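You operate a simulated robot arm through the tools that you are given. There is no shell and no other tool. Be economical: measure what you need, move in short steps, check, and stop when the job is done.

You run a simulated robot arm. Do the job below in one go: nothing can be reset, and whatever is moved stays where it is left.

TASK
Run the red bottle jack down and stand it on the white table.
Fine: blue pad into the drip tray first; open the valve knob till the ram is fully down, wind the screw top home, shut the knob again. Set down upright: bottle jack.
Where things are to end (x, y in the base frame): bottle jack within 0.06 m of [2.31, 2.26].

The check looks at the end state, three seconds after you hand in, the way a careful person would. Anything else that was tipped, shoved, dropped, spilled or broken makes it a failure.

THE ROBOT
A 6-joint arm with a four-finger gripper on a trunk, on a base that drives. Base frame: it is fixed to the floor where the robot stands at the start and does not move with it; the origin is under the middle of the robot, x ahead of it, y to its left, z up; the surface under the hand at the start is at about z = 0.8. Readings come in m, rad, newtons and seconds.
Its first joint turns from -2.897 to 2.897 rad. Places, roughly: black pad [3.25, -1.75, 0.75]; bottle ram [0.5, 0.2, 1]; screw top [0.5, 0.2, 1]; thread [0.5, 0.2, 1]; top of the white table [2.4, 2.3, 0.8]; tray [0.5, 0.5, 0.8]; valve knob [0.5, 0.2, 0.9]. Payload 3.67 kg.
The tool frame sits at the grasp point between the pads (the TCP): z along the fingers, y along the line on which they close. The tips reach 0.028 m beyond it. The gripper opens to 0.112 m. The gripper's body begins 0.073 m behind the TCP.
Orientation is that of the tool frame in the base frame, as a unit quaternion [w, x, y, z]. With the fingers straight down and closing along the base's y, the tool's x points along the base's -x, its y along +y and its z along -z.

THE INTERFACE
- The arm moves only by the tool play_rows. Its argument "motion" is a list of rows, each an object (a shift or turn left out is 0, a gripper value left out holds the last) with "dr": the turn, a rotation vector about the tool's x, y, z in rad, a list of three; "travel": the shift along the tool's x, y, z in m, a list of three; "gripper": the gripper command, from -1 (shut) to 1 (fully open), values between in proportion. In form: [{"dr": [ax, ay, az], "travel": [tx, ty, tz], "gripper": gripper}, ...]. A call has 1 to 12 rows; each row shifts and turns the commanded pose from where the row before left it, along the tool's axes as they then stand. Each row takes 0.2 s and may step no farther than 0.05 m and 0.15 rad from the row before; otherwise, or with a gripper value out of range, the whole call is refused. Where a pose cannot be reached the arm comes as near as it can. A force on the tool above 40 N (or 10 N above the force at the start of the call, whichever is more), or a blocked arm, ends the call early, and 0.2 s more pass. The fingers move at their own pace and stop on an object; they squeeze with about 31 N. The grip force told is the motor's: it shows also when the fingers shut on nothing. Time passes only in rows, and 0.2 s behind the last, so rows that do not move let the fingers close. The reply holds the time, the measured pose of the TCP, the force on the tool along the base axes, the opening and the grip force, in the units named above and with some noise, with the torque about the TCP (base axes, N m) and any sound that the robot's microphone picked up.
- Cameras (640 x 400 px; columns grow to the right, rows downward): "scene" is now at [0.1124, 0.224, 1.3581]; the picture's right is [0.10, -0.99, 0.00], its down [-0.28, -0.03, -0.96] and it looks along [0.96, 0.10, -0.28] (base axes); focal length 214 px, centre (320, 200). "wrist" rides on the gripper at [0.06, -0.018, -0.104] in the tool frame; the picture's right is [0.29, 0.96, 0.00], its down [-0.80, 0.24, -0.55] and it looks along [-0.53, 0.16, 0.83] (tool axes); focal length 234 px, centre (320, 200).
- get_image(camera): a new picture of that camera. No time passes.
- roll_base(legs): drives the robot by 1 to 6 legs, each [ahead, left, turn to the left] in m, m and rad, along the robot's own axes; the way and the turn of a leg run together, so that a leg with both is an arc; at most 1.5 m and 3.142 rad a leg. The arm and the cameras ride along, it lands a little off, and it stops where it bumps. It gives what a move gives.
- head_to(pan, tilt): turns the head with the scene camera to pan (to the left, within 2.496 rad either way) and tilt (down, from -0.506 to 1.204), counted from straight ahead of the robot. It gives what a move gives.
- measure_at(camera, pixels): for up to 12 pixels [column, row] of the newest picture of that camera ("zoom" is the newest enlarged one), the place [x, y, z] in the base frame of the surface seen there, good to about 0.003 m. No time passes.
- enlarge(camera, box): a new picture of the part [left, top, right, bottom] of that camera's present view, enlarged. No time passes.
- close_job(): hands the job in; it is judged then, once.

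Keep the steps short. Do not move on a guess: measure, check each grasp and each placing, and mend mistakes. In all there are 80 turns and 68 pictures (those below and enlarged ones count). Leave the gripper open and the arm clear of the work at the hand-in unless told otherwise, and finish with a single line.

The tools are called after "Emit:" by a JSON object that holds its "method" and its "body". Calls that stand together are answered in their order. play_rows: Moves the arm, as the interface text tells. Its arguments: {"type":"object","properties":{"motion":{"type":"array","items":{"type":"object","properties":{"dr":{"type":"array","items":{"type":"number"}},"travel":{"type":"array","items":{"type":"number"}},"gripper":{"type":"number"}}}}},"required":["motion"]} The other tools are called the same way: roll_base (legs) drives the base; head_to (pan, tilt) turns the head that bears the scene camera; get_image (camera) takes a picture; measure_at (camera, pixels) gives the place of the surface under pixels of a picture; enlarge (camera, box) takes an enlarged picture of a part of a camera's view; close_job () hands the job in.

At the start:

```text
clock: 0.0
tool_pos: [0.48, 0.2477, 1.3251]
ee_rot: [0.001, 0.0, 1.0, 0.0]
contact_force: [0.3, 0.0, 0.1]
ft_torque: [0.02, -0.03, 0.05]
grip_width: 0.112
gripper_force: 0.1
robot x, y, heading: [-0.002, 0.0022, 0.002]
head pan, tilt: [0.101, 0.283]
```

scene: 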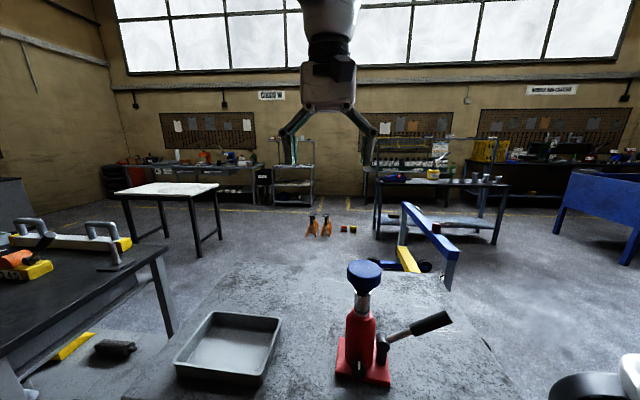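
wrist: 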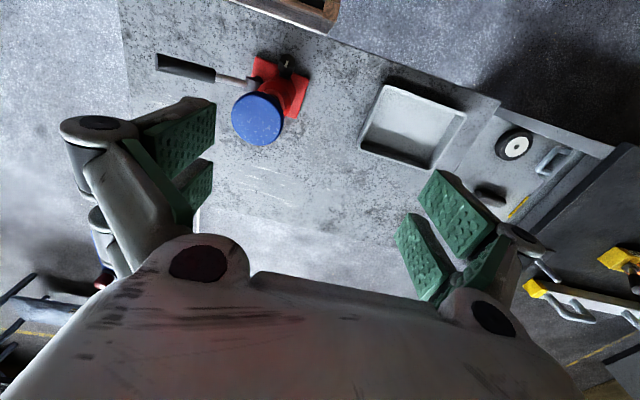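

I see the red jack with the blue pad on top, at about (363,320) in the scene, and the tray at (230,345). I'll enlarge the jack and measure some points on it.

Emit:
{"method": "enlarge", "body": {"camera": "scene", "box": [300, 240, 460, 400]}}

Emit:
{"method": "measure_at", "body": {"camera": "scene", "pixels": [[364, 265], [364, 285], [363, 302], [362, 330], [382, 350], [360, 365], [345, 372], [388, 380], [430, 322], [400, 336], [230, 350], [215, 325]]}}

Emit:
{"method": "enlarge", "body": {"camera": "wrist", "box": [140, 30, 340, 160]}}

```text
2.50 times, centred on (380, 320) of scene
```

zoom: 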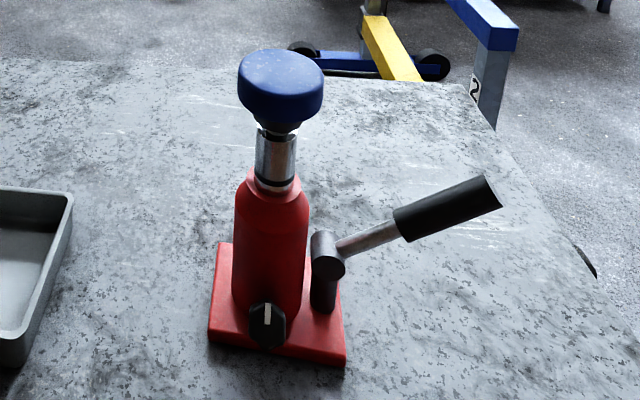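

```text
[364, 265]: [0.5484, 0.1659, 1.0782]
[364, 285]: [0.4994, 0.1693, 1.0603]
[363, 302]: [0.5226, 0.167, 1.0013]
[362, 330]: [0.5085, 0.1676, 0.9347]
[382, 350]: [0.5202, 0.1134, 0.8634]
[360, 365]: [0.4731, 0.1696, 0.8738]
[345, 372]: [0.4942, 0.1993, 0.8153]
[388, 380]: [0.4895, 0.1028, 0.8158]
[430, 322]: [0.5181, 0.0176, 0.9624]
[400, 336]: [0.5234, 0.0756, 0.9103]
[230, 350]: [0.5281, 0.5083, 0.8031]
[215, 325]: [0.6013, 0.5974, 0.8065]
```

```text
3.08 times, centred on (240, 95) of wrist
```

zoom: 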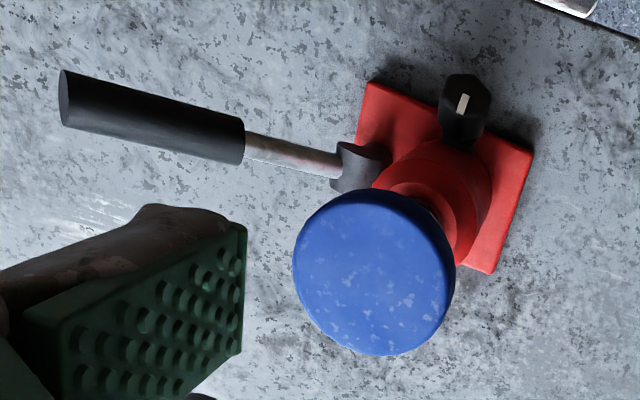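

Next I'll measure the pad's edges, the knob and the base corners in the wrist zoom.

Emit:
{"method": "measure_at", "body": {"camera": "zoom", "pixels": [[374, 272], [298, 255], [448, 290], [390, 196], [372, 348], [464, 105], [462, 130], [372, 90], [526, 155], [486, 268], [440, 165], [68, 100]]}}

Emit:
{"method": "measure_at", "body": {"camera": "scene", "pixels": [[348, 270], [379, 270], [364, 277], [366, 288], [367, 292], [366, 298], [366, 320], [366, 310], [177, 372], [215, 313], [280, 320], [262, 378]]}}

Emit:
{"method": "enlarge", "body": {"camera": "scene", "box": [330, 250, 400, 294]}}

```text
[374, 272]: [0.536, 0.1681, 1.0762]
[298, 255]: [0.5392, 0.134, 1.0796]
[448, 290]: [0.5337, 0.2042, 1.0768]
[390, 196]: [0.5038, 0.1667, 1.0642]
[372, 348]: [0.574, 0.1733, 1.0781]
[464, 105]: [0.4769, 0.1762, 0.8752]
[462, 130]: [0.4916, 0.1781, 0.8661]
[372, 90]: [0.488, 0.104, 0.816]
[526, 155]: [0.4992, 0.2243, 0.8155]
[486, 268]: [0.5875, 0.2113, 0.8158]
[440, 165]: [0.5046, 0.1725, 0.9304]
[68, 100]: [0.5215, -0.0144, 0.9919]
```

```text
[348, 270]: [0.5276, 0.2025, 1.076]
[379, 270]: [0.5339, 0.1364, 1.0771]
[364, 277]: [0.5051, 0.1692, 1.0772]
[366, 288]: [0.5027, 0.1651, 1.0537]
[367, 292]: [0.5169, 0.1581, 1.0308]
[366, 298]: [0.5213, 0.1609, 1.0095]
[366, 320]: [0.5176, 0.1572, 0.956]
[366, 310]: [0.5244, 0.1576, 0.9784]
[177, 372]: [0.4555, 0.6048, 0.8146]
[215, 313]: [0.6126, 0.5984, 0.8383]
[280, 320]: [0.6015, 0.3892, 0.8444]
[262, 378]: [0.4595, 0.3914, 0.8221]
```

```text
9.09 times, centred on (365, 272) of scene
```

zoom: 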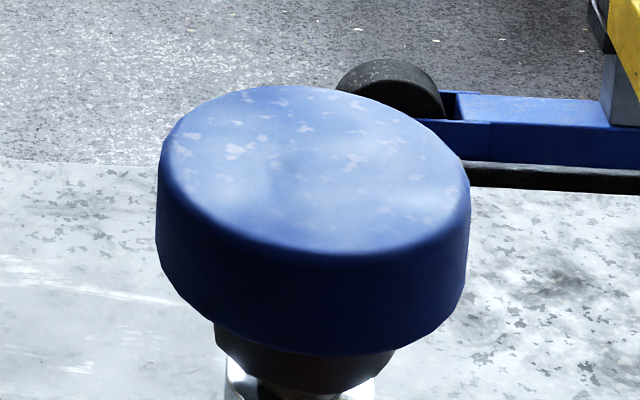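

The pad is centred at about (0.537, 0.168), 0.072 across, with its top at z 1.078. I'll move above it with the gripper open and stop at z 1.12 to check.

Emit:
{"method": "play_rows", "body": {"motion": [{"travel": [-0.028, -0.04, 0], "gripper": 1}, {"travel": [-0.029, -0.04, 0]}, {"travel": [0, 0, 0.05]}, {"travel": [0, 0, 0.05]}, {"travel": [0, 0, 0.05]}, {"travel": [0, 0, 0.05]}, {}]}}

Emit:
{"method": "get_image", "body": {"camera": "wrist"}}

Emit:
{"method": "get_image", "body": {"camera": "scene"}}

```text
clock: 1.6
tool_pos: [0.5355, 0.1662, 1.1247]
ee_rot: [0.0, 0.0, 1.0, 0.001]
contact_force: [0.1, -0.3, -0.2]
ft_torque: [0.01, 0.01, 0.03]
grip_width: 0.112
gripper_force: 0.1
robot x, y, heading: [-0.0026, -0.0002, -0.002]
head pan, tilt: [0.101, 0.283]
```

```text
62 pictures are left
```

wrist: 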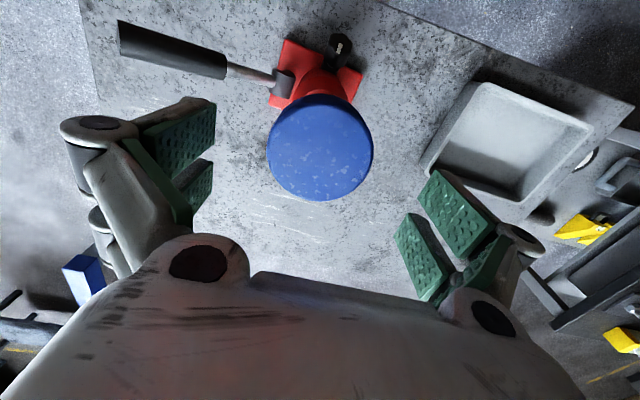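

```text
61 pictures are left
```

scene: 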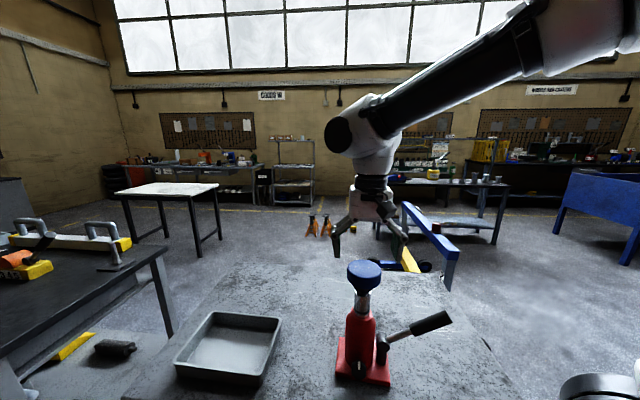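

The pad lies between the fingers. I'll go down 0.062 m, close on it and feel the grip.

Emit:
{"method": "play_rows", "body": {"motion": [{"travel": [0, -0.001, 0.032]}, {"travel": [0, 0, 0.03]}, {}, {"gripper": -1}, {}, {}, {}]}}

Emit:
{"method": "enlarge", "body": {"camera": "scene", "box": [300, 220, 428, 300]}}

```text
clock: 3.2
tool_pos: [0.5362, 0.1664, 1.0647]
ee_rot: [0.0, 0.0, 1.0, 0.0]
contact_force: [1.0, 2.3, 1.9]
ft_torque: [0.15, -0.01, -0.02]
grip_width: 0.0715
gripper_force: 31.2
robot x, y, heading: [-0.0016, 0.002, -0.003]
head pan, tilt: [0.101, 0.283]
```

```text
5.00 times, centred on (364, 260) of scene
```

zoom: 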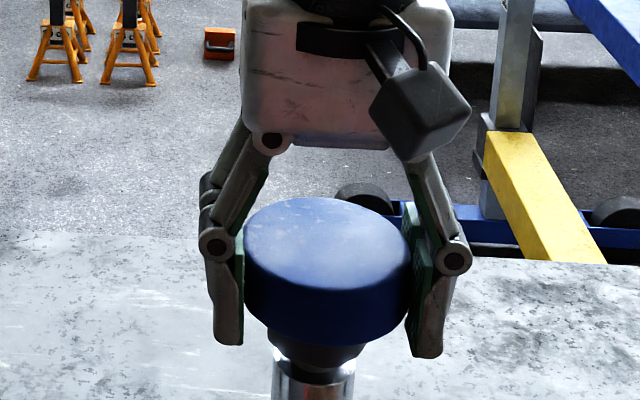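

The pad is gripped at 0.0715 m. I'll lift it straight up in small steps.

Emit:
{"method": "play_rows", "body": {"motion": [{"travel": [0, 0, -0.01]}, {"travel": [0, 0, -0.02]}, {"travel": [0, 0, -0.03]}, {"travel": [0, 0, -0.04]}, {}]}}

Emit:
{"method": "enlarge", "body": {"camera": "scene", "box": [284, 200, 444, 300]}}

```text
clock: 4.4
tool_pos: [0.5385, 0.1686, 1.1654]
ee_rot: [0.0, 0.0, 1.0, 0.0]
contact_force: [0.9, 0.2, -2.0]
ft_torque: [0.01, 0.01, 0.0]
grip_width: 0.0716
gripper_force: 30.9
robot x, y, heading: [-0.0025, 0.0036, -0.002]
head pan, tilt: [0.101, 0.283]
```

```text
4.00 times, centred on (364, 250) of scene
```

zoom: 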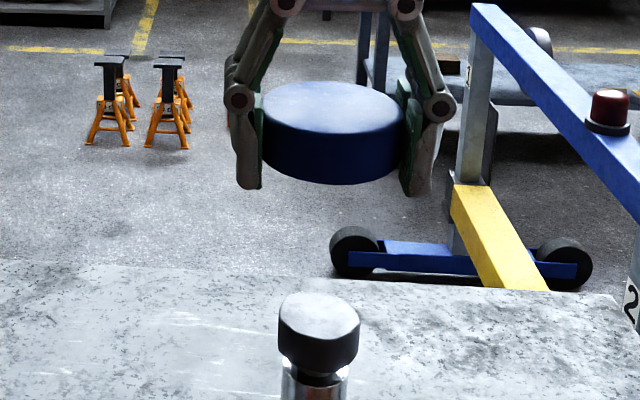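

The pad came off cleanly and left the black screw top behind. I'll carry it over the tray centre at about (0.53, 0.497).

Emit:
{"method": "play_rows", "body": {"motion": [{"travel": [0, 0.047, 0]}, {"travel": [0, 0.047, 0]}, {"travel": [0, 0.047, 0]}, {"travel": [0, 0.047, 0]}, {"travel": [0.004, 0.047, 0]}, {"travel": [0.004, 0.047, 0]}, {"travel": [0, 0.047, 0]}, {"travel": [0, 0, 0.05]}, {"travel": [0, 0, 0.05]}, {"travel": [0, 0, 0.05]}, {"travel": [0, 0, 0.05]}, {}]}}

Emit:
{"method": "get_image", "body": {"camera": "scene"}}

Emit:
{"method": "get_image", "body": {"camera": "wrist"}}

```text
clock: 7.0
tool_pos: [0.5318, 0.4984, 0.9626]
ee_rot: [0.0, 0.0, 1.0, 0.0]
contact_force: [0.0, -0.1, -2.1]
ft_torque: [0.03, -0.01, -0.04]
grip_width: 0.0712
gripper_force: 31.0
robot x, y, heading: [-0.0029, -0.0013, 0.0]
head pan, tilt: [0.101, 0.283]
```

```text
58 pictures are left
```

scene: 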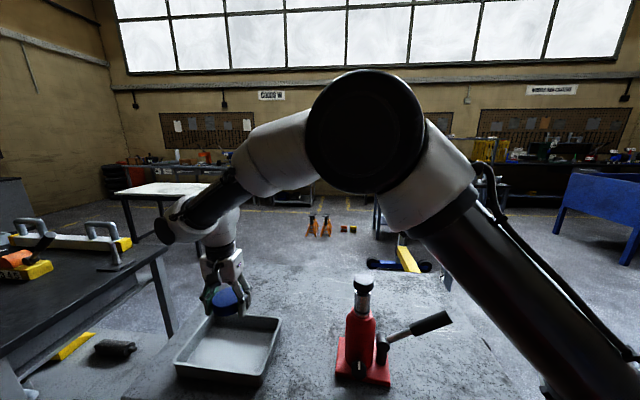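

```text
57 pictures are left
```

wrist: 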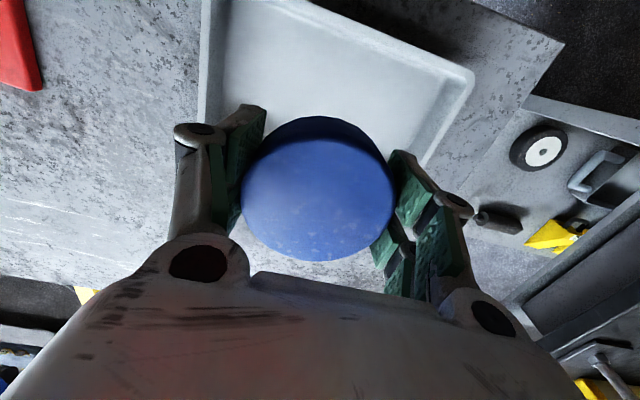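

The tray lies under the pad. I'll go down slowly until the fingertips nearly touch the tray floor at 0.805.

Emit:
{"method": "play_rows", "body": {"motion": [{"travel": [0, 0, 0.04]}, {"travel": [0, 0, 0.04]}, {"travel": [0, 0, 0.03]}, {"travel": [0, 0, 0.01]}, {"travel": [0, 0, 0.005]}, {}]}}

Emit:
{"method": "enlarge", "body": {"camera": "scene", "box": [160, 260, 320, 400]}}

```text
clock: 8.4
tool_pos: [0.5305, 0.4964, 0.8372]
ee_rot: [-0.001, 0.001, 1.0, 0.001]
contact_force: [0.7, -0.4, -1.6]
ft_torque: [0.02, 0.02, -0.01]
grip_width: 0.0711
gripper_force: 31.0
robot x, y, heading: [-0.0035, -0.0014, 0.004]
head pan, tilt: [0.101, 0.283]
```

```text
2.86 times, centred on (240, 330) of scene
```

zoom: 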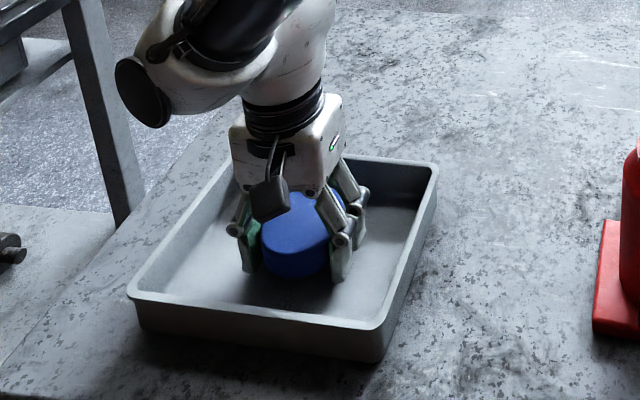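

The pad is low inside the tray. I'll go down another 3 mm, open enough to let go, and rise.

Emit:
{"method": "play_rows", "body": {"motion": [{"travel": [0, 0, 0.003]}, {"gripper": 0.6}, {}, {}, {"travel": [0, 0, -0.03]}, {"travel": [0, 0, -0.05]}, {"travel": [0, 0, -0.05]}, {"travel": [0, 0, -0.05]}, {"travel": [0, 0, -0.05]}, {"travel": [0, 0, -0.05]}, {}]}}

Emit:
{"method": "enlarge", "body": {"camera": "scene", "box": [160, 260, 420, 400]}}

```text
clock: 10.8
tool_pos: [0.5311, 0.4969, 1.1159]
ee_rot: [0.0, 0.0, 1.0, 0.001]
contact_force: [-0.4, -0.3, 0.1]
ft_torque: [-0.01, 0.01, -0.01]
grip_width: 0.0896
gripper_force: 0.1
robot x, y, heading: [0.0017, -0.0006, -0.001]
head pan, tilt: [0.101, 0.283]
```

```text
2.46 times, centred on (290, 330) of scene
```

zoom: 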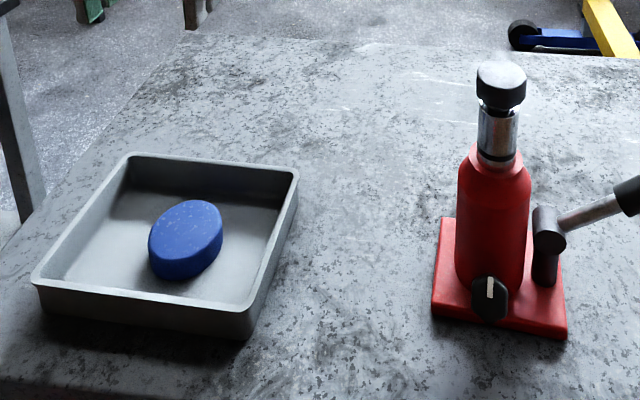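

The pad rests flat in the tray. Now I need the knob's shape and axis, so I'll enlarge it and measure.

Emit:
{"method": "enlarge", "body": {"camera": "scene", "box": [330, 340, 400, 396]}}

Emit:
{"method": "measure_at", "body": {"camera": "scene", "pixels": [[358, 371], [364, 371], [361, 363], [361, 378], [361, 370], [355, 368], [366, 371], [360, 352], [345, 391], [345, 398], [300, 396], [386, 398]]}}

```text
7.14 times, centred on (365, 368) of scene
```

zoom: 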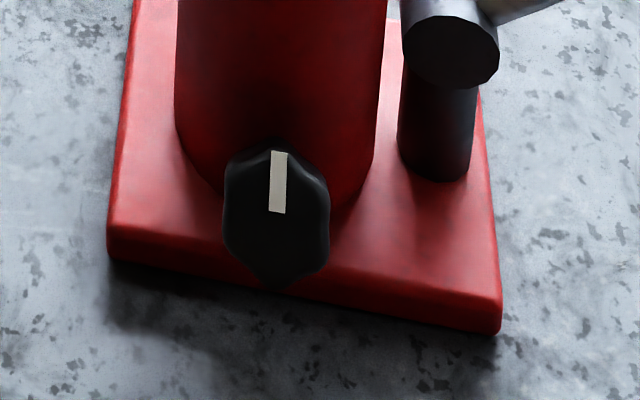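

```text
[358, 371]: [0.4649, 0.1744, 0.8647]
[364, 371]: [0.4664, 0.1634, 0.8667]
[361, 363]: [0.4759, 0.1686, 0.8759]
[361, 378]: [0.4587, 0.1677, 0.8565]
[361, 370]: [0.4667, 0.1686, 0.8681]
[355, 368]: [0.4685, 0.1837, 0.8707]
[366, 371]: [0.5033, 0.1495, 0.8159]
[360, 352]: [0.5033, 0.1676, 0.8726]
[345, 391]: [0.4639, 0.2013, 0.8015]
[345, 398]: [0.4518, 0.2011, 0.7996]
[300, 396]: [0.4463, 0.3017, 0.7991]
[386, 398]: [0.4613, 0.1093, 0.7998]
```

The knob's face seems to lean upward. I'll measure it finely in the enlarged picture.

Emit:
{"method": "measure_at", "body": {"camera": "zoom", "pixels": [[278, 158], [278, 185], [278, 213], [278, 240], [278, 265], [245, 213], [310, 213], [250, 175], [305, 175], [250, 245], [305, 245], [230, 190]]}}

Emit:
{"method": "enlarge", "body": {"camera": "wrist", "box": [0, 0, 200, 130]}}

```text
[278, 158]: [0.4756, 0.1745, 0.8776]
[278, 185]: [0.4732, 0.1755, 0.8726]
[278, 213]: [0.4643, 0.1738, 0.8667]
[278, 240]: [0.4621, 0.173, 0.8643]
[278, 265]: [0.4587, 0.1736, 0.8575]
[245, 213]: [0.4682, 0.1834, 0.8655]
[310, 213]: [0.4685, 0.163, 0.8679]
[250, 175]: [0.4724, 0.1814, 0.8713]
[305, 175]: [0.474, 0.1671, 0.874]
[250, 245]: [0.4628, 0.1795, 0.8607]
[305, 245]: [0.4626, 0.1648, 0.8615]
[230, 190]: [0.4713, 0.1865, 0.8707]
```

```text
3.08 times, centred on (100, 65) of wrist
```

zoom: 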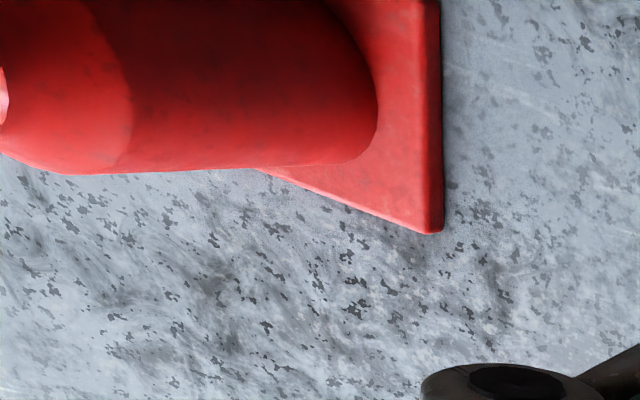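

The knob's face is tilted about 40° upward, toward (-0.76, 0.07, 0.64), centred at about (0.467, 0.1735, 0.867). Reaching it along that axis means standing farther back, so I'll look behind the robot before reversing.

Emit:
{"method": "head_to", "body": {"pan": 2.49, "tilt": 0.5}}

Emit:
{"method": "get_image", "body": {"camera": "scene"}}

Emit:
{"method": "head_to", "body": {"pan": -2.49, "tilt": 0.5}}

Emit:
{"method": "get_image", "body": {"camera": "scene"}}

```text
clock: 13.0
tool_pos: [0.5312, 0.4966, 1.116]
ee_rot: [-0.001, 0.0, 1.0, 0.0]
contact_force: [-0.3, 0.1, -0.1]
ft_torque: [0.02, 0.01, 0.0]
grip_width: 0.0894
gripper_force: 0.2
robot x, y, heading: [-0.001, -0.0026, -0.004]
head pan, tilt: [2.491, 0.499]
```

```text
52 pictures are left
```

scene: 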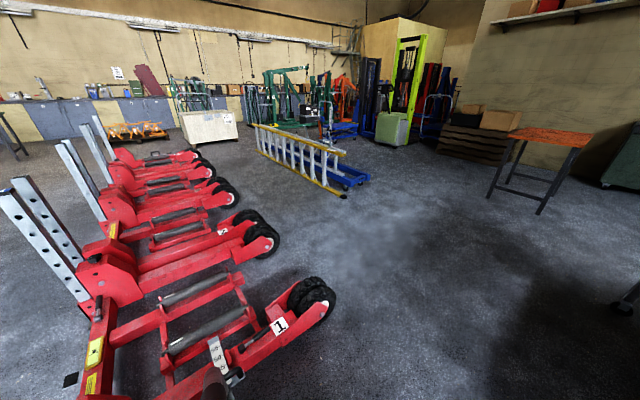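

```text
clock: 16.9
tool_pos: [0.5301, 0.497, 1.1151]
ee_rot: [0.0, 0.0, 1.0, 0.0]
contact_force: [-0.2, -0.2, -0.8]
ft_torque: [0.04, -0.03, -0.03]
grip_width: 0.0894
gripper_force: 0.1
robot x, y, heading: [-0.0003, -0.0022, 0.005]
head pan, tilt: [-2.491, 0.499]
```

```text
51 pictures are left
```

scene: 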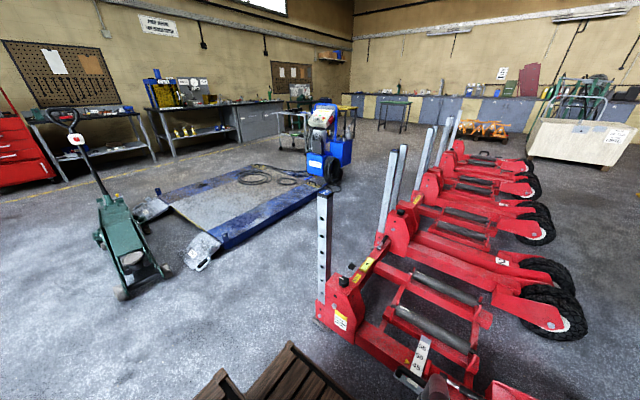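

Red lift stands are behind the robot. I'll measure how near they are.

Emit:
{"method": "measure_at", "body": {"camera": "scene", "pixels": [[322, 325], [400, 375], [330, 395], [290, 360], [460, 385], [220, 385], [100, 330], [480, 395]]}}

```text
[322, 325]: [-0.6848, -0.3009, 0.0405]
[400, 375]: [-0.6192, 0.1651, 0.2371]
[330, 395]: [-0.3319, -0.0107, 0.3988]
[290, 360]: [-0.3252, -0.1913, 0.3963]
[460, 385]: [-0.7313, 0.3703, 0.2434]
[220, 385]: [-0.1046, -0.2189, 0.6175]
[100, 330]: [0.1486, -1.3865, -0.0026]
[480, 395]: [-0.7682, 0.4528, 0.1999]
```

I'll tilt the head down to tell the robot's own base from obstacles behind it.

Emit:
{"method": "head_to", "body": {"pan": -2.49, "tilt": 1.1}}

Emit:
{"method": "get_image", "body": {"camera": "scene"}}

```text
clock: 17.9
tool_pos: [0.5318, 0.4976, 1.1166]
ee_rot: [0.0, 0.0, 1.0, 0.0]
contact_force: [0.1, -0.1, -0.4]
ft_torque: [0.0, 0.03, 0.01]
grip_width: 0.0894
gripper_force: 0.1
robot x, y, heading: [0.0006, 0.0003, -0.001]
head pan, tilt: [-2.491, 1.1]
```

```text
50 pictures are left
```

scene: 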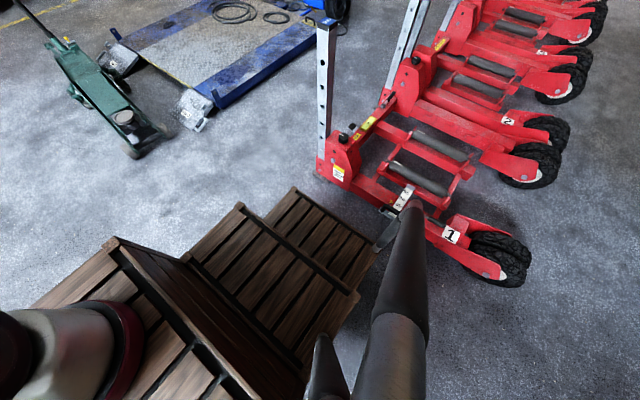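

Emit:
{"method": "measure_at", "body": {"camera": "scene", "pixels": [[372, 248], [295, 192], [350, 292], [388, 240], [335, 180], [400, 190], [440, 240], [115, 245], [205, 235], [320, 165], [384, 212]]}}

```text
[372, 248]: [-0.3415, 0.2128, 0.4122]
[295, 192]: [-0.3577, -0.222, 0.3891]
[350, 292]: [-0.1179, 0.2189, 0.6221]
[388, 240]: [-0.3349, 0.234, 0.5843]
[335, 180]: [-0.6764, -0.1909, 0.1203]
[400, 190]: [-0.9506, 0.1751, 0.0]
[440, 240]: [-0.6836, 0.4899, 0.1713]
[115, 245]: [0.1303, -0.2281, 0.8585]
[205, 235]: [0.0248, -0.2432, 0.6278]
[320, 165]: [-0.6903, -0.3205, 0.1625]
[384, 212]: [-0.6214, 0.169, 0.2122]
```

The wooden crate is the robot's own base, with its rear at about x -0.35. The stand begins at about -0.62, so I'll reverse 0.17 m and then look at the jack again.

Emit:
{"method": "roll_base", "body": {"legs": [[-0.17, 0, 0]]}}

Emit:
{"method": "head_to", "body": {"pan": 0.05, "tilt": 0.6}}

Emit:
{"method": "get_image", "body": {"camera": "scene"}}

```text
clock: 19.4
tool_pos: [0.3666, 0.4967, 1.1154]
ee_rot: [0.0, 0.0, 1.0, 0.0]
contact_force: [0.3, 0.4, -0.2]
ft_torque: [0.03, -0.02, -0.03]
grip_width: 0.0894
gripper_force: 0.1
robot x, y, heading: [-0.1665, -0.0006, 0.004]
head pan, tilt: [-2.491, 1.1]
```

```text
clock: 21.6
tool_pos: [0.3647, 0.4969, 1.1154]
ee_rot: [0.0, 0.0, 1.0, 0.0]
contact_force: [-0.3, -0.6, 0.2]
ft_torque: [0.0, 0.04, -0.03]
grip_width: 0.0897
gripper_force: 0.1
robot x, y, heading: [-0.1643, -0.0027, -0.0]
head pan, tilt: [0.051, 0.6]
```

```text
49 pictures are left
```

scene: 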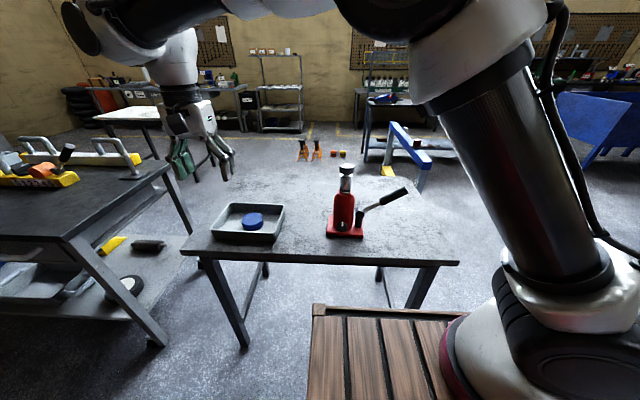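

The view is clear. I'll turn the tool so the fingers point along the knob axis: yaw 0.085, then a forward tilt of about 50°.

Emit:
{"method": "play_rows", "body": {"motion": [{"dr": [0, 0, 0.085], "gripper": 0.07}, {"dr": [0, -0.145, 0]}, {"dr": [0, -0.145, 0]}, {"dr": [0, -0.145, 0]}, {"dr": [0, -0.145, 0]}, {"dr": [0, -0.145, 0]}, {"dr": [0, -0.145, 0]}, {}]}}

```text
clock: 23.4
tool_pos: [0.3648, 0.4958, 1.1167]
ee_rot: [0.422, 0.038, 0.905, -0.018]
contact_force: [-0.1, 0.7, 0.8]
ft_torque: [0.0, -0.02, -0.01]
grip_width: 0.0597
gripper_force: 0.2
robot x, y, heading: [-0.1646, -0.0002, -0.004]
head pan, tilt: [0.051, 0.6]
```

The tool axis matches the knob axis. Now I'll move to a stand-off point 0.10 m out from the knob face, sideways first and then down.

Emit:
{"method": "play_rows", "body": {"motion": [{"travel": [-0.0025, -0.0446, 0.0029]}, {"travel": [-0.0025, -0.0446, 0.0029]}, {"travel": [-0.0025, -0.0446, 0.0029]}, {"travel": [-0.0025, -0.0446, 0.0029]}, {"travel": [-0.0025, -0.0446, 0.0029]}, {"travel": [-0.0025, -0.0446, 0.0029]}, {"travel": [-0.0025, -0.0446, 0.0029]}, {"travel": [0.0251, 0, 0.0279]}, {"travel": [0.0251, 0, 0.0279]}, {"travel": [0.0251, 0, 0.0279]}, {"travel": [0.0251, 0, 0.0279]}, {"travel": [0.0251, 0, 0.0279]}]}}

Emit:
{"method": "get_image", "body": {"camera": "wrist"}}

Emit:
{"method": "get_image", "body": {"camera": "scene"}}

```text
clock: 26.0
tool_pos: [0.4144, 0.249, 0.9666]
ee_rot: [0.421, 0.038, 0.906, -0.018]
contact_force: [-0.7, 0.7, 0.1]
ft_torque: [-0.03, 0.03, -0.01]
grip_width: 0.0599
gripper_force: 0.1
out of reach, approached as far as the arm can: row 7, 8, 9, 10, 11, 12
robot x, y, heading: [-0.1654, 0.0023, -0.002]
head pan, tilt: [0.051, 0.6]
```

```text
48 pictures are left
```

wrist: 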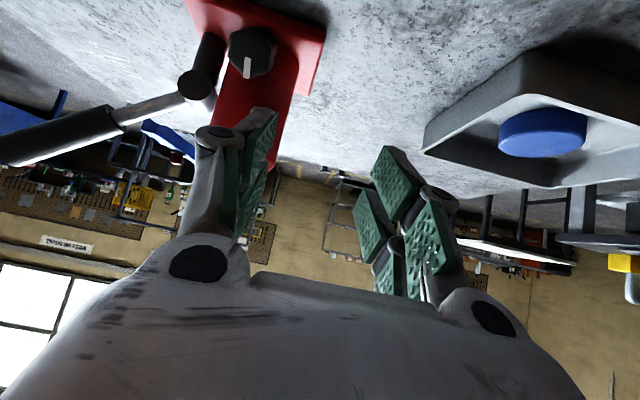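

```text
47 pictures are left
```

scene: 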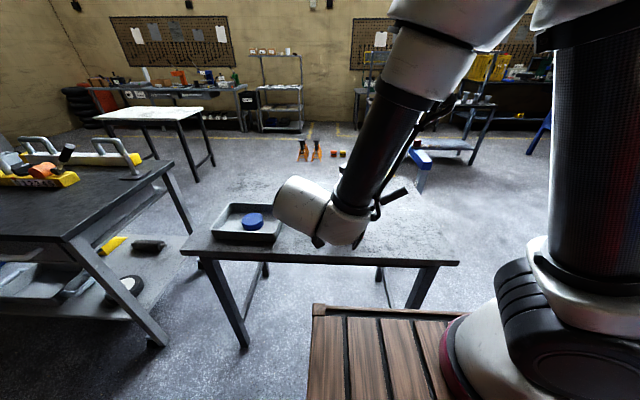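

That pose is out of reach because the robot stands too close. Moving the robot 0.4 m to its right puts the knob at about 0.75 m from its axis. The gripper, with tips at x 0.435, stays clear of the jack, which begins at x 0.458. First I'll look to the right for obstacles.

Emit:
{"method": "head_to", "body": {"pan": -1.4, "tilt": 0.8}}

Emit:
{"method": "get_image", "body": {"camera": "scene"}}

```text
clock: 27.6
tool_pos: [0.4139, 0.2476, 0.968]
ee_rot: [0.421, 0.039, 0.906, -0.018]
contact_force: [0.2, 0.3, -0.3]
ft_torque: [0.02, 0.03, 0.0]
grip_width: 0.0598
gripper_force: 0.0
robot x, y, heading: [-0.1676, 0.0033, 0.004]
head pan, tilt: [-1.4, 0.799]
```

```text
46 pictures are left
```

scene: 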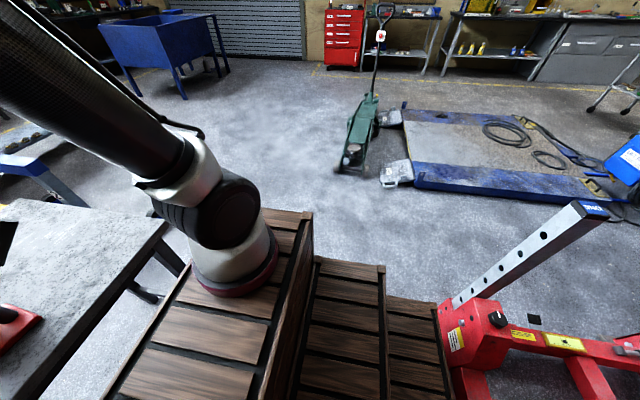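

Emit:
{"method": "measure_at", "body": {"camera": "scene", "pixels": [[448, 350], [460, 345], [470, 385], [440, 380], [385, 268], [310, 214], [110, 395], [70, 395], [170, 225], [190, 260]]}}

```text
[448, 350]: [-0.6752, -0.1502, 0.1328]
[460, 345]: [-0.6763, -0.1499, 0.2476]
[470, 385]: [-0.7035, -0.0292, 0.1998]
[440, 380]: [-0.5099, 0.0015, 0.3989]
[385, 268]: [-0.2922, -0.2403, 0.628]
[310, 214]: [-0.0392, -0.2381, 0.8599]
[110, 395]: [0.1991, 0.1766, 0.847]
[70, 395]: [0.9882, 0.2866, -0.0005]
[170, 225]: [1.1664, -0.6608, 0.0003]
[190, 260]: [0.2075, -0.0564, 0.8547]
```

The robot's front is at x 0.2 against the table edge at about 0.42, and its rear is at -0.51 against the stand at about -0.67. The right side is free, so I'll drive 0.4 m to the right.

Emit:
{"method": "roll_base", "body": {"legs": [[0, -0.4, 0]]}}

Emit:
{"method": "head_to", "body": {"pan": 0.35, "tilt": 0.65}}

Emit:
{"method": "get_image", "body": {"camera": "scene"}}

```text
clock: 30.1
tool_pos: [0.4157, -0.1521, 0.9668]
ee_rot: [0.42, 0.042, 0.906, -0.02]
contact_force: [-0.3, 0.4, 0.4]
ft_torque: [0.02, -0.01, -0.02]
grip_width: 0.0599
gripper_force: 0.0
robot x, y, heading: [-0.1661, -0.3963, -0.007]
head pan, tilt: [-1.4, 0.799]
```

```text
clock: 31.9
tool_pos: [0.4132, -0.1521, 0.967]
ee_rot: [0.42, 0.041, 0.906, -0.019]
contact_force: [-0.7, -0.3, -0.1]
ft_torque: [-0.01, -0.02, 0.01]
grip_width: 0.06
gripper_force: 0.1
robot x, y, heading: [-0.1699, -0.3975, -0.005]
head pan, tilt: [0.351, 0.649]
```

```text
45 pictures are left
```

scene: 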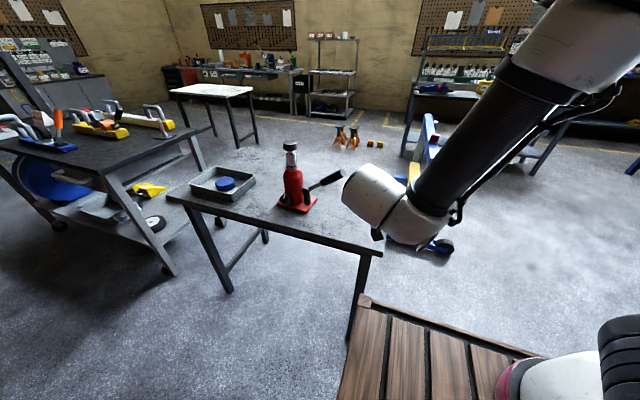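

I'll go to the stand-off point near (0.391, 0.180, 0.931).

Emit:
{"method": "play_rows", "body": {"motion": [{"travel": [0.0086, 0.047, -0.0022]}, {"travel": [0.0086, 0.047, -0.0022]}, {"travel": [0.0086, 0.047, -0.0022]}, {"travel": [0.0086, 0.047, -0.0022]}, {"travel": [0.0086, 0.047, -0.0022]}, {"travel": [0.0086, 0.047, -0.0022]}, {"travel": [0.0086, 0.047, -0.0022]}, {}]}}

Emit:
{"method": "get_image", "body": {"camera": "wrist"}}

Emit:
{"method": "enlarge", "body": {"camera": "scene", "box": [200, 120, 400, 250]}}

```text
clock: 33.7
tool_pos: [0.3968, 0.1817, 0.931]
ee_rot: [0.42, 0.043, 0.906, -0.021]
contact_force: [-0.3, -0.9, 0.1]
ft_torque: [0.02, 0.0, 0.03]
grip_width: 0.0601
gripper_force: 0.0
robot x, y, heading: [-0.1671, -0.3932, -0.007]
head pan, tilt: [0.351, 0.649]
```

```text
44 pictures are left
```

wrist: 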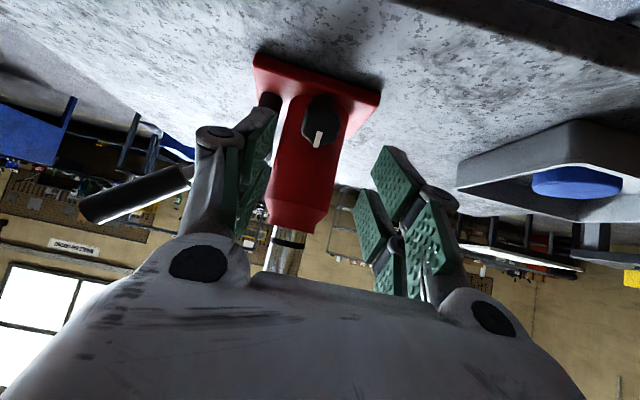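

```text
3.08 times, centred on (300, 185) of scene
```

zoom: 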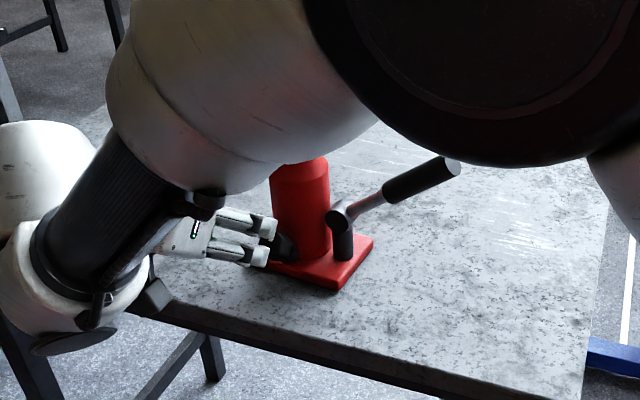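

The stand-off is reached. I'll look at the knob through the wrist camera and measure the face again.

Emit:
{"method": "enlarge", "body": {"camera": "wrist", "box": [280, 80, 360, 160]}}

Emit:
{"method": "measure_at", "body": {"camera": "wrist", "pixels": [[319, 122], [310, 122], [329, 122], [320, 108], [319, 138], [312, 133], [326, 135], [320, 100], [308, 110], [331, 110]]}}

```text
5.00 times, centred on (320, 120) of wrist
```

zoom: 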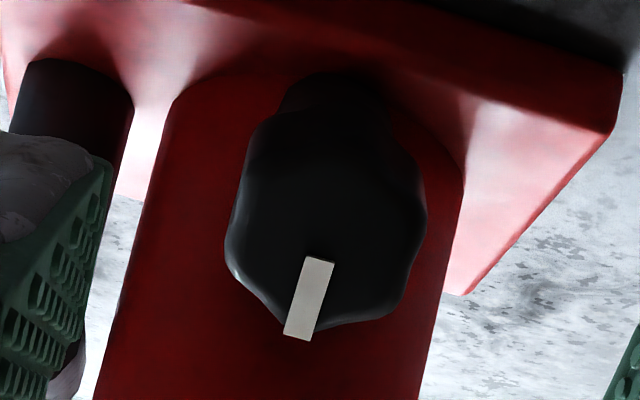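

```text
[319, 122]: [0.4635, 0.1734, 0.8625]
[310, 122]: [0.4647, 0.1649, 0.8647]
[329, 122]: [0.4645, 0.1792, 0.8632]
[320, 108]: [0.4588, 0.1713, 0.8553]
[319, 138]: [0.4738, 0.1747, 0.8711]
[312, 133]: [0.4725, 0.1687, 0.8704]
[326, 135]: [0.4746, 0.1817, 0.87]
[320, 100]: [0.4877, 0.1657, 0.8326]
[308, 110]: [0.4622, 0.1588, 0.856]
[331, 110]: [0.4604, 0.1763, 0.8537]
```

The face centre is about (0.467, 0.1727, 0.866). I need to shift +4 mm in tool x and -2 mm in y, then advance 84 mm so the tips pass 16 mm beyond the face, and close.

Emit:
{"method": "play_rows", "body": {"motion": [{"travel": [0.004, -0.002, 0.02]}, {"travel": [0, 0, 0.03]}, {"travel": [0, 0, 0.02]}, {"travel": [0, 0, 0.014]}, {}, {"gripper": -1}, {}, {}, {}]}}

Emit:
{"method": "get_image", "body": {"camera": "wrist"}}

```text
clock: 35.7
tool_pos: [0.4563, 0.1739, 0.8724]
ee_rot: [0.42, 0.042, 0.906, -0.02]
contact_force: [0.1, 7.9, 1.0]
ft_torque: [0.26, 0.1, 0.41]
grip_width: 0.0341
gripper_force: 31.3
robot x, y, heading: [-0.1681, -0.39, -0.007]
head pan, tilt: [0.351, 0.649]
```

```text
41 pictures are left
```

wrist: 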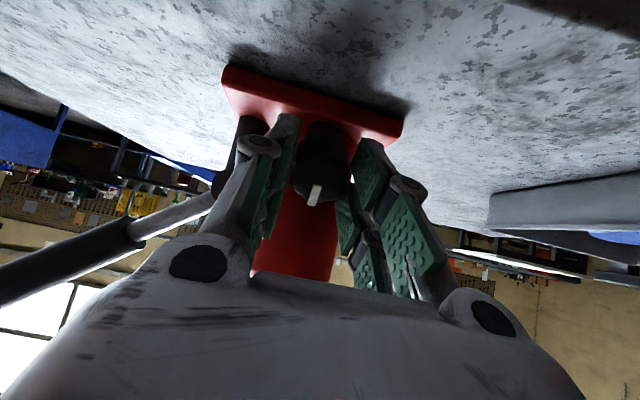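

The knob is gripped at 0.034 m with about 8 N of side force. I'll ease 1.5 mm toward +y and turn anticlockwise (minus about tool z) by 0.45 rad, watching the torque.

Emit:
{"method": "play_rows", "body": {"motion": [{"travel": [0, 0.0015, 0]}, {"dr": [0, 0, -0.15]}, {"dr": [0, 0, -0.15]}, {"dr": [0, 0, -0.15]}, {}]}}

Emit:
{"method": "get_image", "body": {"camera": "wrist"}}

```text
clock: 36.9
tool_pos: [0.4563, 0.1728, 0.8721]
ee_rot: [0.406, -0.16, 0.893, -0.114]
contact_force: [3.7, 2.2, 2.1]
ft_torque: [0.14, 0.15, 0.13]
grip_width: 0.0337
gripper_force: 30.6
robot x, y, heading: [-0.1671, -0.4007, -0.004]
head pan, tilt: [0.351, 0.649]
```

```text
40 pictures are left
```

wrist: 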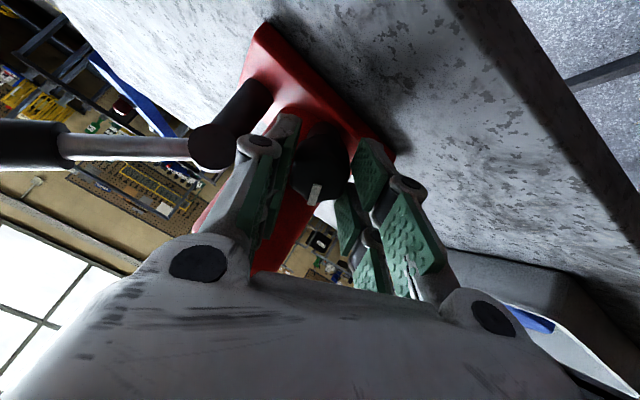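

The knob turned with the gripper at low torque. I'll turn it another 0.75 rad.

Emit:
{"method": "play_rows", "body": {"motion": [{"dr": [0, 0, -0.15]}, {"dr": [0, 0, -0.15]}, {"dr": [0, 0, -0.15]}, {"dr": [0, 0, -0.15]}, {"dr": [0, 0, -0.15]}, {}]}}

Emit:
{"method": "get_image", "body": {"camera": "wrist"}}

Emit:
{"method": "get_image", "body": {"camera": "scene"}}

```text
clock: 38.3
tool_pos: [0.4555, 0.1736, 0.8719]
ee_rot: [0.336, -0.476, 0.772, -0.255]
contact_force: [-8.3, 2.9, 11.0]
ft_torque: [0.17, 0.37, 0.1]
grip_width: 0.0342
gripper_force: 30.5
robot x, y, heading: [-0.1675, -0.3958, -0.009]
head pan, tilt: [0.351, 0.649]
```

```text
39 pictures are left
```

wrist: 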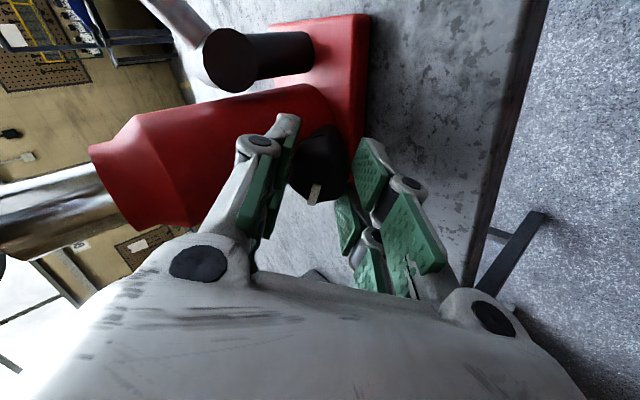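

```text
38 pictures are left
```

scene: 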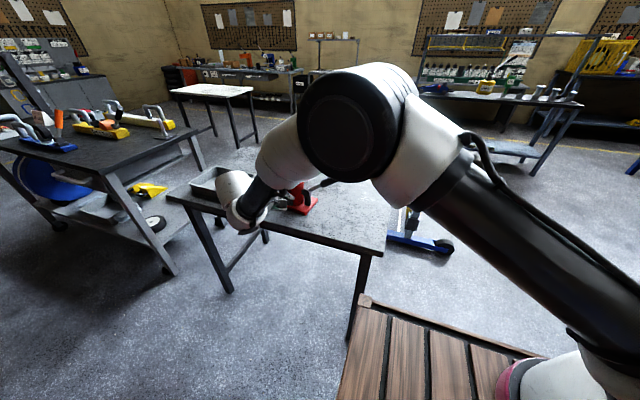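

Turned 1.2 rad so far, and an outward push of about 13 N has built up along the axis. I'll back off 1 mm, turn 0.45 more, and wait a second.

Emit:
{"method": "play_rows", "body": {"motion": [{"travel": [0, 0, -0.001]}, {"dr": [0, 0, -0.15]}, {"dr": [0, 0, -0.15]}, {"dr": [0, 0, -0.15]}, {}, {}, {}, {}, {}]}}

Emit:
{"method": "get_image", "body": {"camera": "wrist"}}

```text
clock: 40.3
tool_pos: [0.4553, 0.1736, 0.8716]
ee_rot: [0.269, -0.636, 0.646, -0.324]
contact_force: [0.9, -0.8, 0.1]
ft_torque: [0.08, 0.8, 0.01]
grip_width: 0.034
gripper_force: 31.1
robot x, y, heading: [-0.1677, -0.3972, -0.009]
head pan, tilt: [0.351, 0.649]
```

```text
37 pictures are left
```

wrist: 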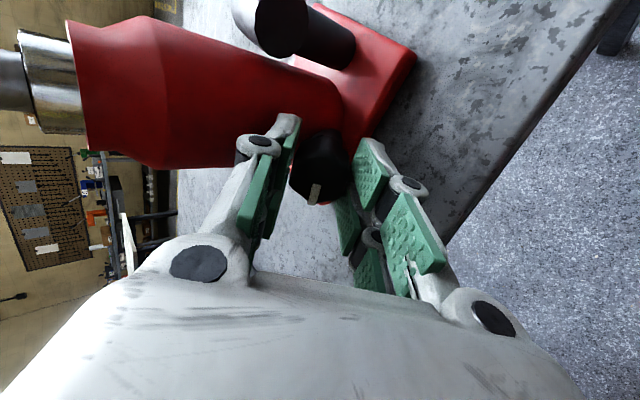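

Now I'll see how far the chrome ram sticks out, and check again after a wait.

Emit:
{"method": "measure_at", "body": {"camera": "wrist", "pixels": [[78, 90], [60, 85], [40, 75], [28, 75], [10, 75], [120, 90]]}}

Emit:
{"method": "play_rows", "body": {"motion": [{}, {}, {}, {}, {}, {}, {}, {}, {}, {}]}}

Emit:
{"method": "get_image", "body": {"camera": "wrist"}}

```text
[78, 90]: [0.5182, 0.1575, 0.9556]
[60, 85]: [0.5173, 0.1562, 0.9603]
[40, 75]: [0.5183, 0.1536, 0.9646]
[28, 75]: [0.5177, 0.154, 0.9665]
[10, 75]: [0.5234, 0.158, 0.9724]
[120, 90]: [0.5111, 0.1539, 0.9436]
```

```text
clock: 42.5
tool_pos: [0.4546, 0.1736, 0.8715]
ee_rot: [0.27, -0.636, 0.646, -0.323]
contact_force: [0.3, -1.5, -0.6]
ft_torque: [0.15, 1.02, -0.02]
grip_width: 0.0341
gripper_force: 31.2
robot x, y, heading: [-0.1696, -0.3972, -0.01]
head pan, tilt: [0.351, 0.649]
```

```text
36 pictures are left
```

wrist: 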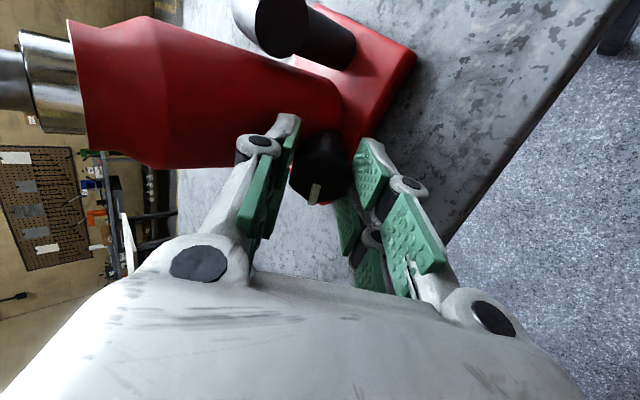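

The ram's wide chrome part now ends at about z 0.967, it was about 1.02 before, and it hasn't moved over 2 s. The knob torque also suggests its stop has been reached. I'll let go, back out along the axis and untwist the wrist for a full look.

Emit:
{"method": "play_rows", "body": {"motion": [{"gripper": 0.07}, {}, {"travel": [0, 0, -0.03]}, {"travel": [0, 0, -0.04]}, {"travel": [0, 0, -0.04]}, {"dr": [0, 0, 0.15]}, {"dr": [0, 0, 0.15]}, {"dr": [0, 0, 0.15]}, {"dr": [0, 0, 0.15]}, {"dr": [0, 0, 0.15]}, {"dr": [0, 0, 0.15]}, {}]}}

Emit:
{"method": "play_rows", "body": {"motion": [{"dr": [0, 0, 0.15]}, {"dr": [0, 0, 0.15]}, {"dr": [0, 0, 0.15]}, {"dr": [0, 0, 0.15]}, {"dr": [0, 0, 0.15]}, {"travel": [-0.04, 0, 0]}, {"travel": [-0.04, 0, 0]}, {}]}}

Emit:
{"method": "get_image", "body": {"camera": "wrist"}}

Emit:
{"method": "enlarge", "body": {"camera": "scene", "box": [200, 100, 400, 250]}}

```text
clock: 45.1
tool_pos: [0.3719, 0.1822, 0.944]
ee_rot: [0.384, -0.292, 0.859, -0.173]
contact_force: [-0.3, -1.1, 0.3]
ft_torque: [-0.02, 0.02, 0.0]
grip_width: 0.06
gripper_force: 0.1
robot x, y, heading: [-0.1694, -0.395, -0.008]
head pan, tilt: [0.351, 0.649]
```

```text
clock: 46.9
tool_pos: [0.426, 0.1783, 1.0063]
ee_rot: [0.42, 0.043, 0.906, -0.02]
contact_force: [-0.6, 0.2, 0.6]
ft_torque: [0.01, -0.03, 0.02]
grip_width: 0.06
gripper_force: 0.1
robot x, y, heading: [-0.1661, -0.3962, -0.005]
head pan, tilt: [0.351, 0.649]
```

```text
35 pictures are left
```

wrist: 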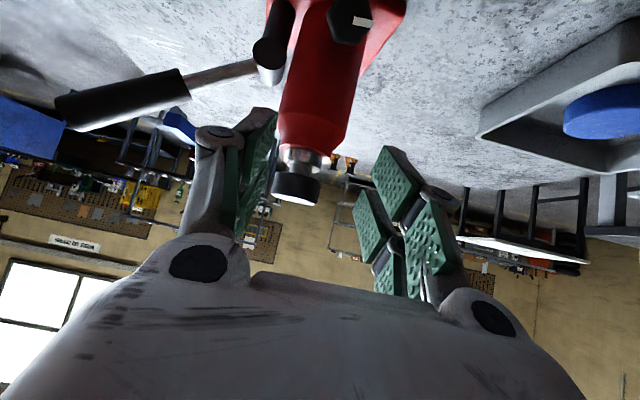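

```text
2.67 times, centred on (300, 175) of scene
```

zoom: 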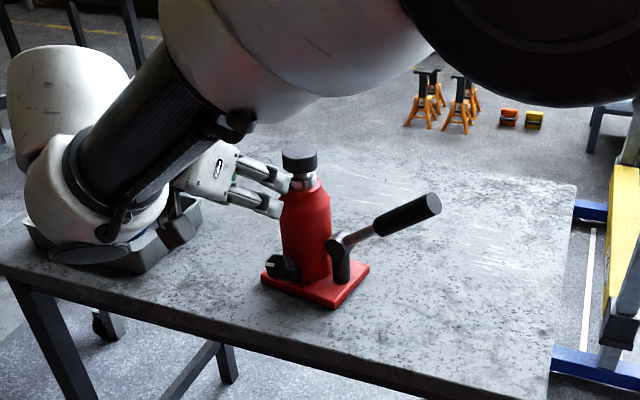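

Emit:
{"method": "enlarge", "body": {"camera": "wrist", "box": [250, 120, 370, 210]}}

Emit:
{"method": "measure_at", "body": {"camera": "wrist", "pixels": [[303, 138], [303, 149], [303, 153], [301, 158], [300, 165], [299, 174], [297, 185], [296, 196], [272, 186], [320, 186], [300, 150], [300, 145]]}}

```text
4.44 times, centred on (310, 165) of wrist
```

zoom: 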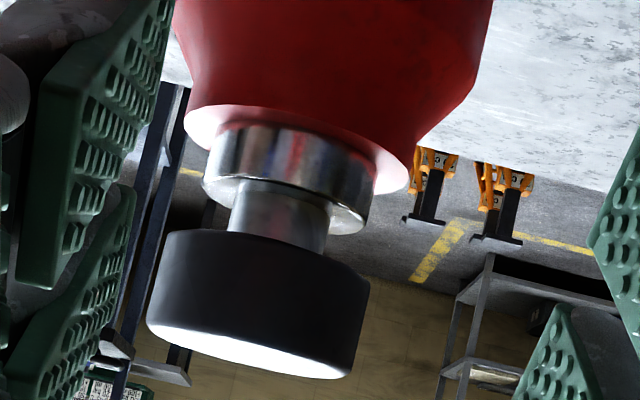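

```text
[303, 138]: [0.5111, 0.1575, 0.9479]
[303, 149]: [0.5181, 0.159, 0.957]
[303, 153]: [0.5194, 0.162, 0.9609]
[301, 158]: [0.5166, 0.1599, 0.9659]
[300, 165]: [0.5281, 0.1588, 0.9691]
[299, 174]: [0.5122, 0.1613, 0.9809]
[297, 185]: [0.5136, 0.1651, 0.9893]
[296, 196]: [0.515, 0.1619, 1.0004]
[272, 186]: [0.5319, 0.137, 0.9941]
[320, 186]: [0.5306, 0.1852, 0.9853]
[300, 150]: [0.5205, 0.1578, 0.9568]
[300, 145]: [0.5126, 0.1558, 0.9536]
```

The ram rests steadily with its top at z 0.967. The screw head, about 0.048 m across and z 0.977–1.000, still stands 11 mm proud on its thread. I'll back off, point the fingers down again and go above the head.

Emit:
{"method": "play_rows", "body": {"motion": [{"travel": [0, 0, -0.05]}, {"travel": [0, 0, -0.05]}, {"travel": [-0.03, 0, 0], "dr": [0, 0.145, 0]}, {"travel": [-0.02, 0, 0], "dr": [0, 0.145, 0]}, {"dr": [0, 0.145, 0]}, {"dr": [0, 0.145, 0]}, {"dr": [0, 0.145, 0]}, {"dr": [0, 0.145, 0]}, {}]}}

Emit:
{"method": "get_image", "body": {"camera": "wrist"}}

```text
clock: 48.9
tool_pos: [0.3824, 0.1804, 1.1067]
ee_rot: [-0.001, 0.047, 0.999, -0.001]
contact_force: [-0.4, 0.2, 0.4]
ft_torque: [-0.06, 0.0, 0.03]
grip_width: 0.06
gripper_force: 0.0
robot x, y, heading: [-0.1673, -0.3934, -0.003]
head pan, tilt: [0.351, 0.649]
```

```text
32 pictures are left
```

wrist: 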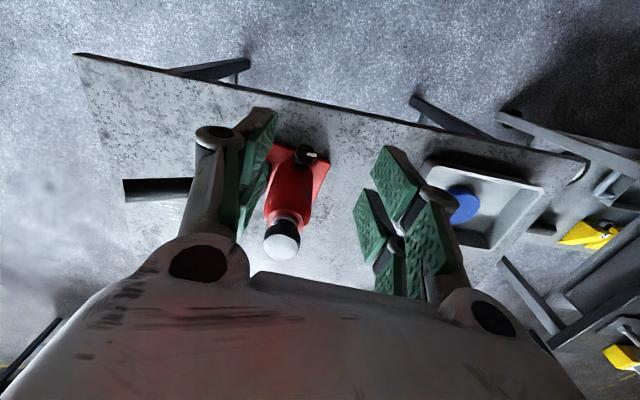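

Emit:
{"method": "measure_at", "body": {"camera": "wrist", "pixels": [[282, 246], [266, 245], [297, 245], [282, 234], [282, 257], [280, 226], [275, 240], [290, 240], [307, 153], [275, 252], [290, 252]]}}

Emit:
{"method": "enlarge", "body": {"camera": "wrist", "box": [240, 190, 320, 270]}}

```text
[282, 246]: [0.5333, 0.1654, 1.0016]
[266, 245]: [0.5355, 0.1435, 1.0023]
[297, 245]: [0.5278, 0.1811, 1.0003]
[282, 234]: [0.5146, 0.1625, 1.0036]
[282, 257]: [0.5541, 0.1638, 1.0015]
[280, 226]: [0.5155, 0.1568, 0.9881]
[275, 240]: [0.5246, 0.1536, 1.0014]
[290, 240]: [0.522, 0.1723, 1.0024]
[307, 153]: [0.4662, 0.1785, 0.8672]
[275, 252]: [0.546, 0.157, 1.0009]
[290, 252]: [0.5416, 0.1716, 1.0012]
```

```text
5.00 times, centred on (280, 230) of wrist
```

zoom: 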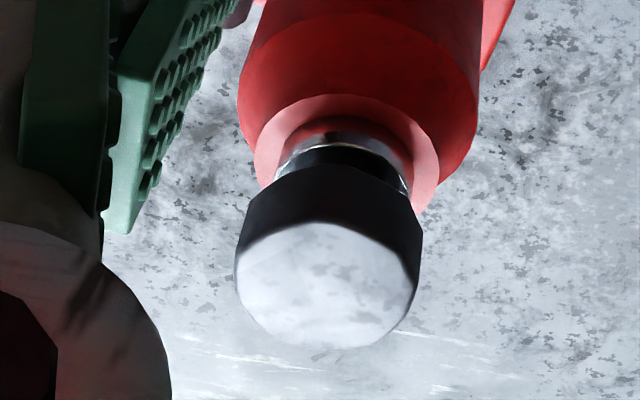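

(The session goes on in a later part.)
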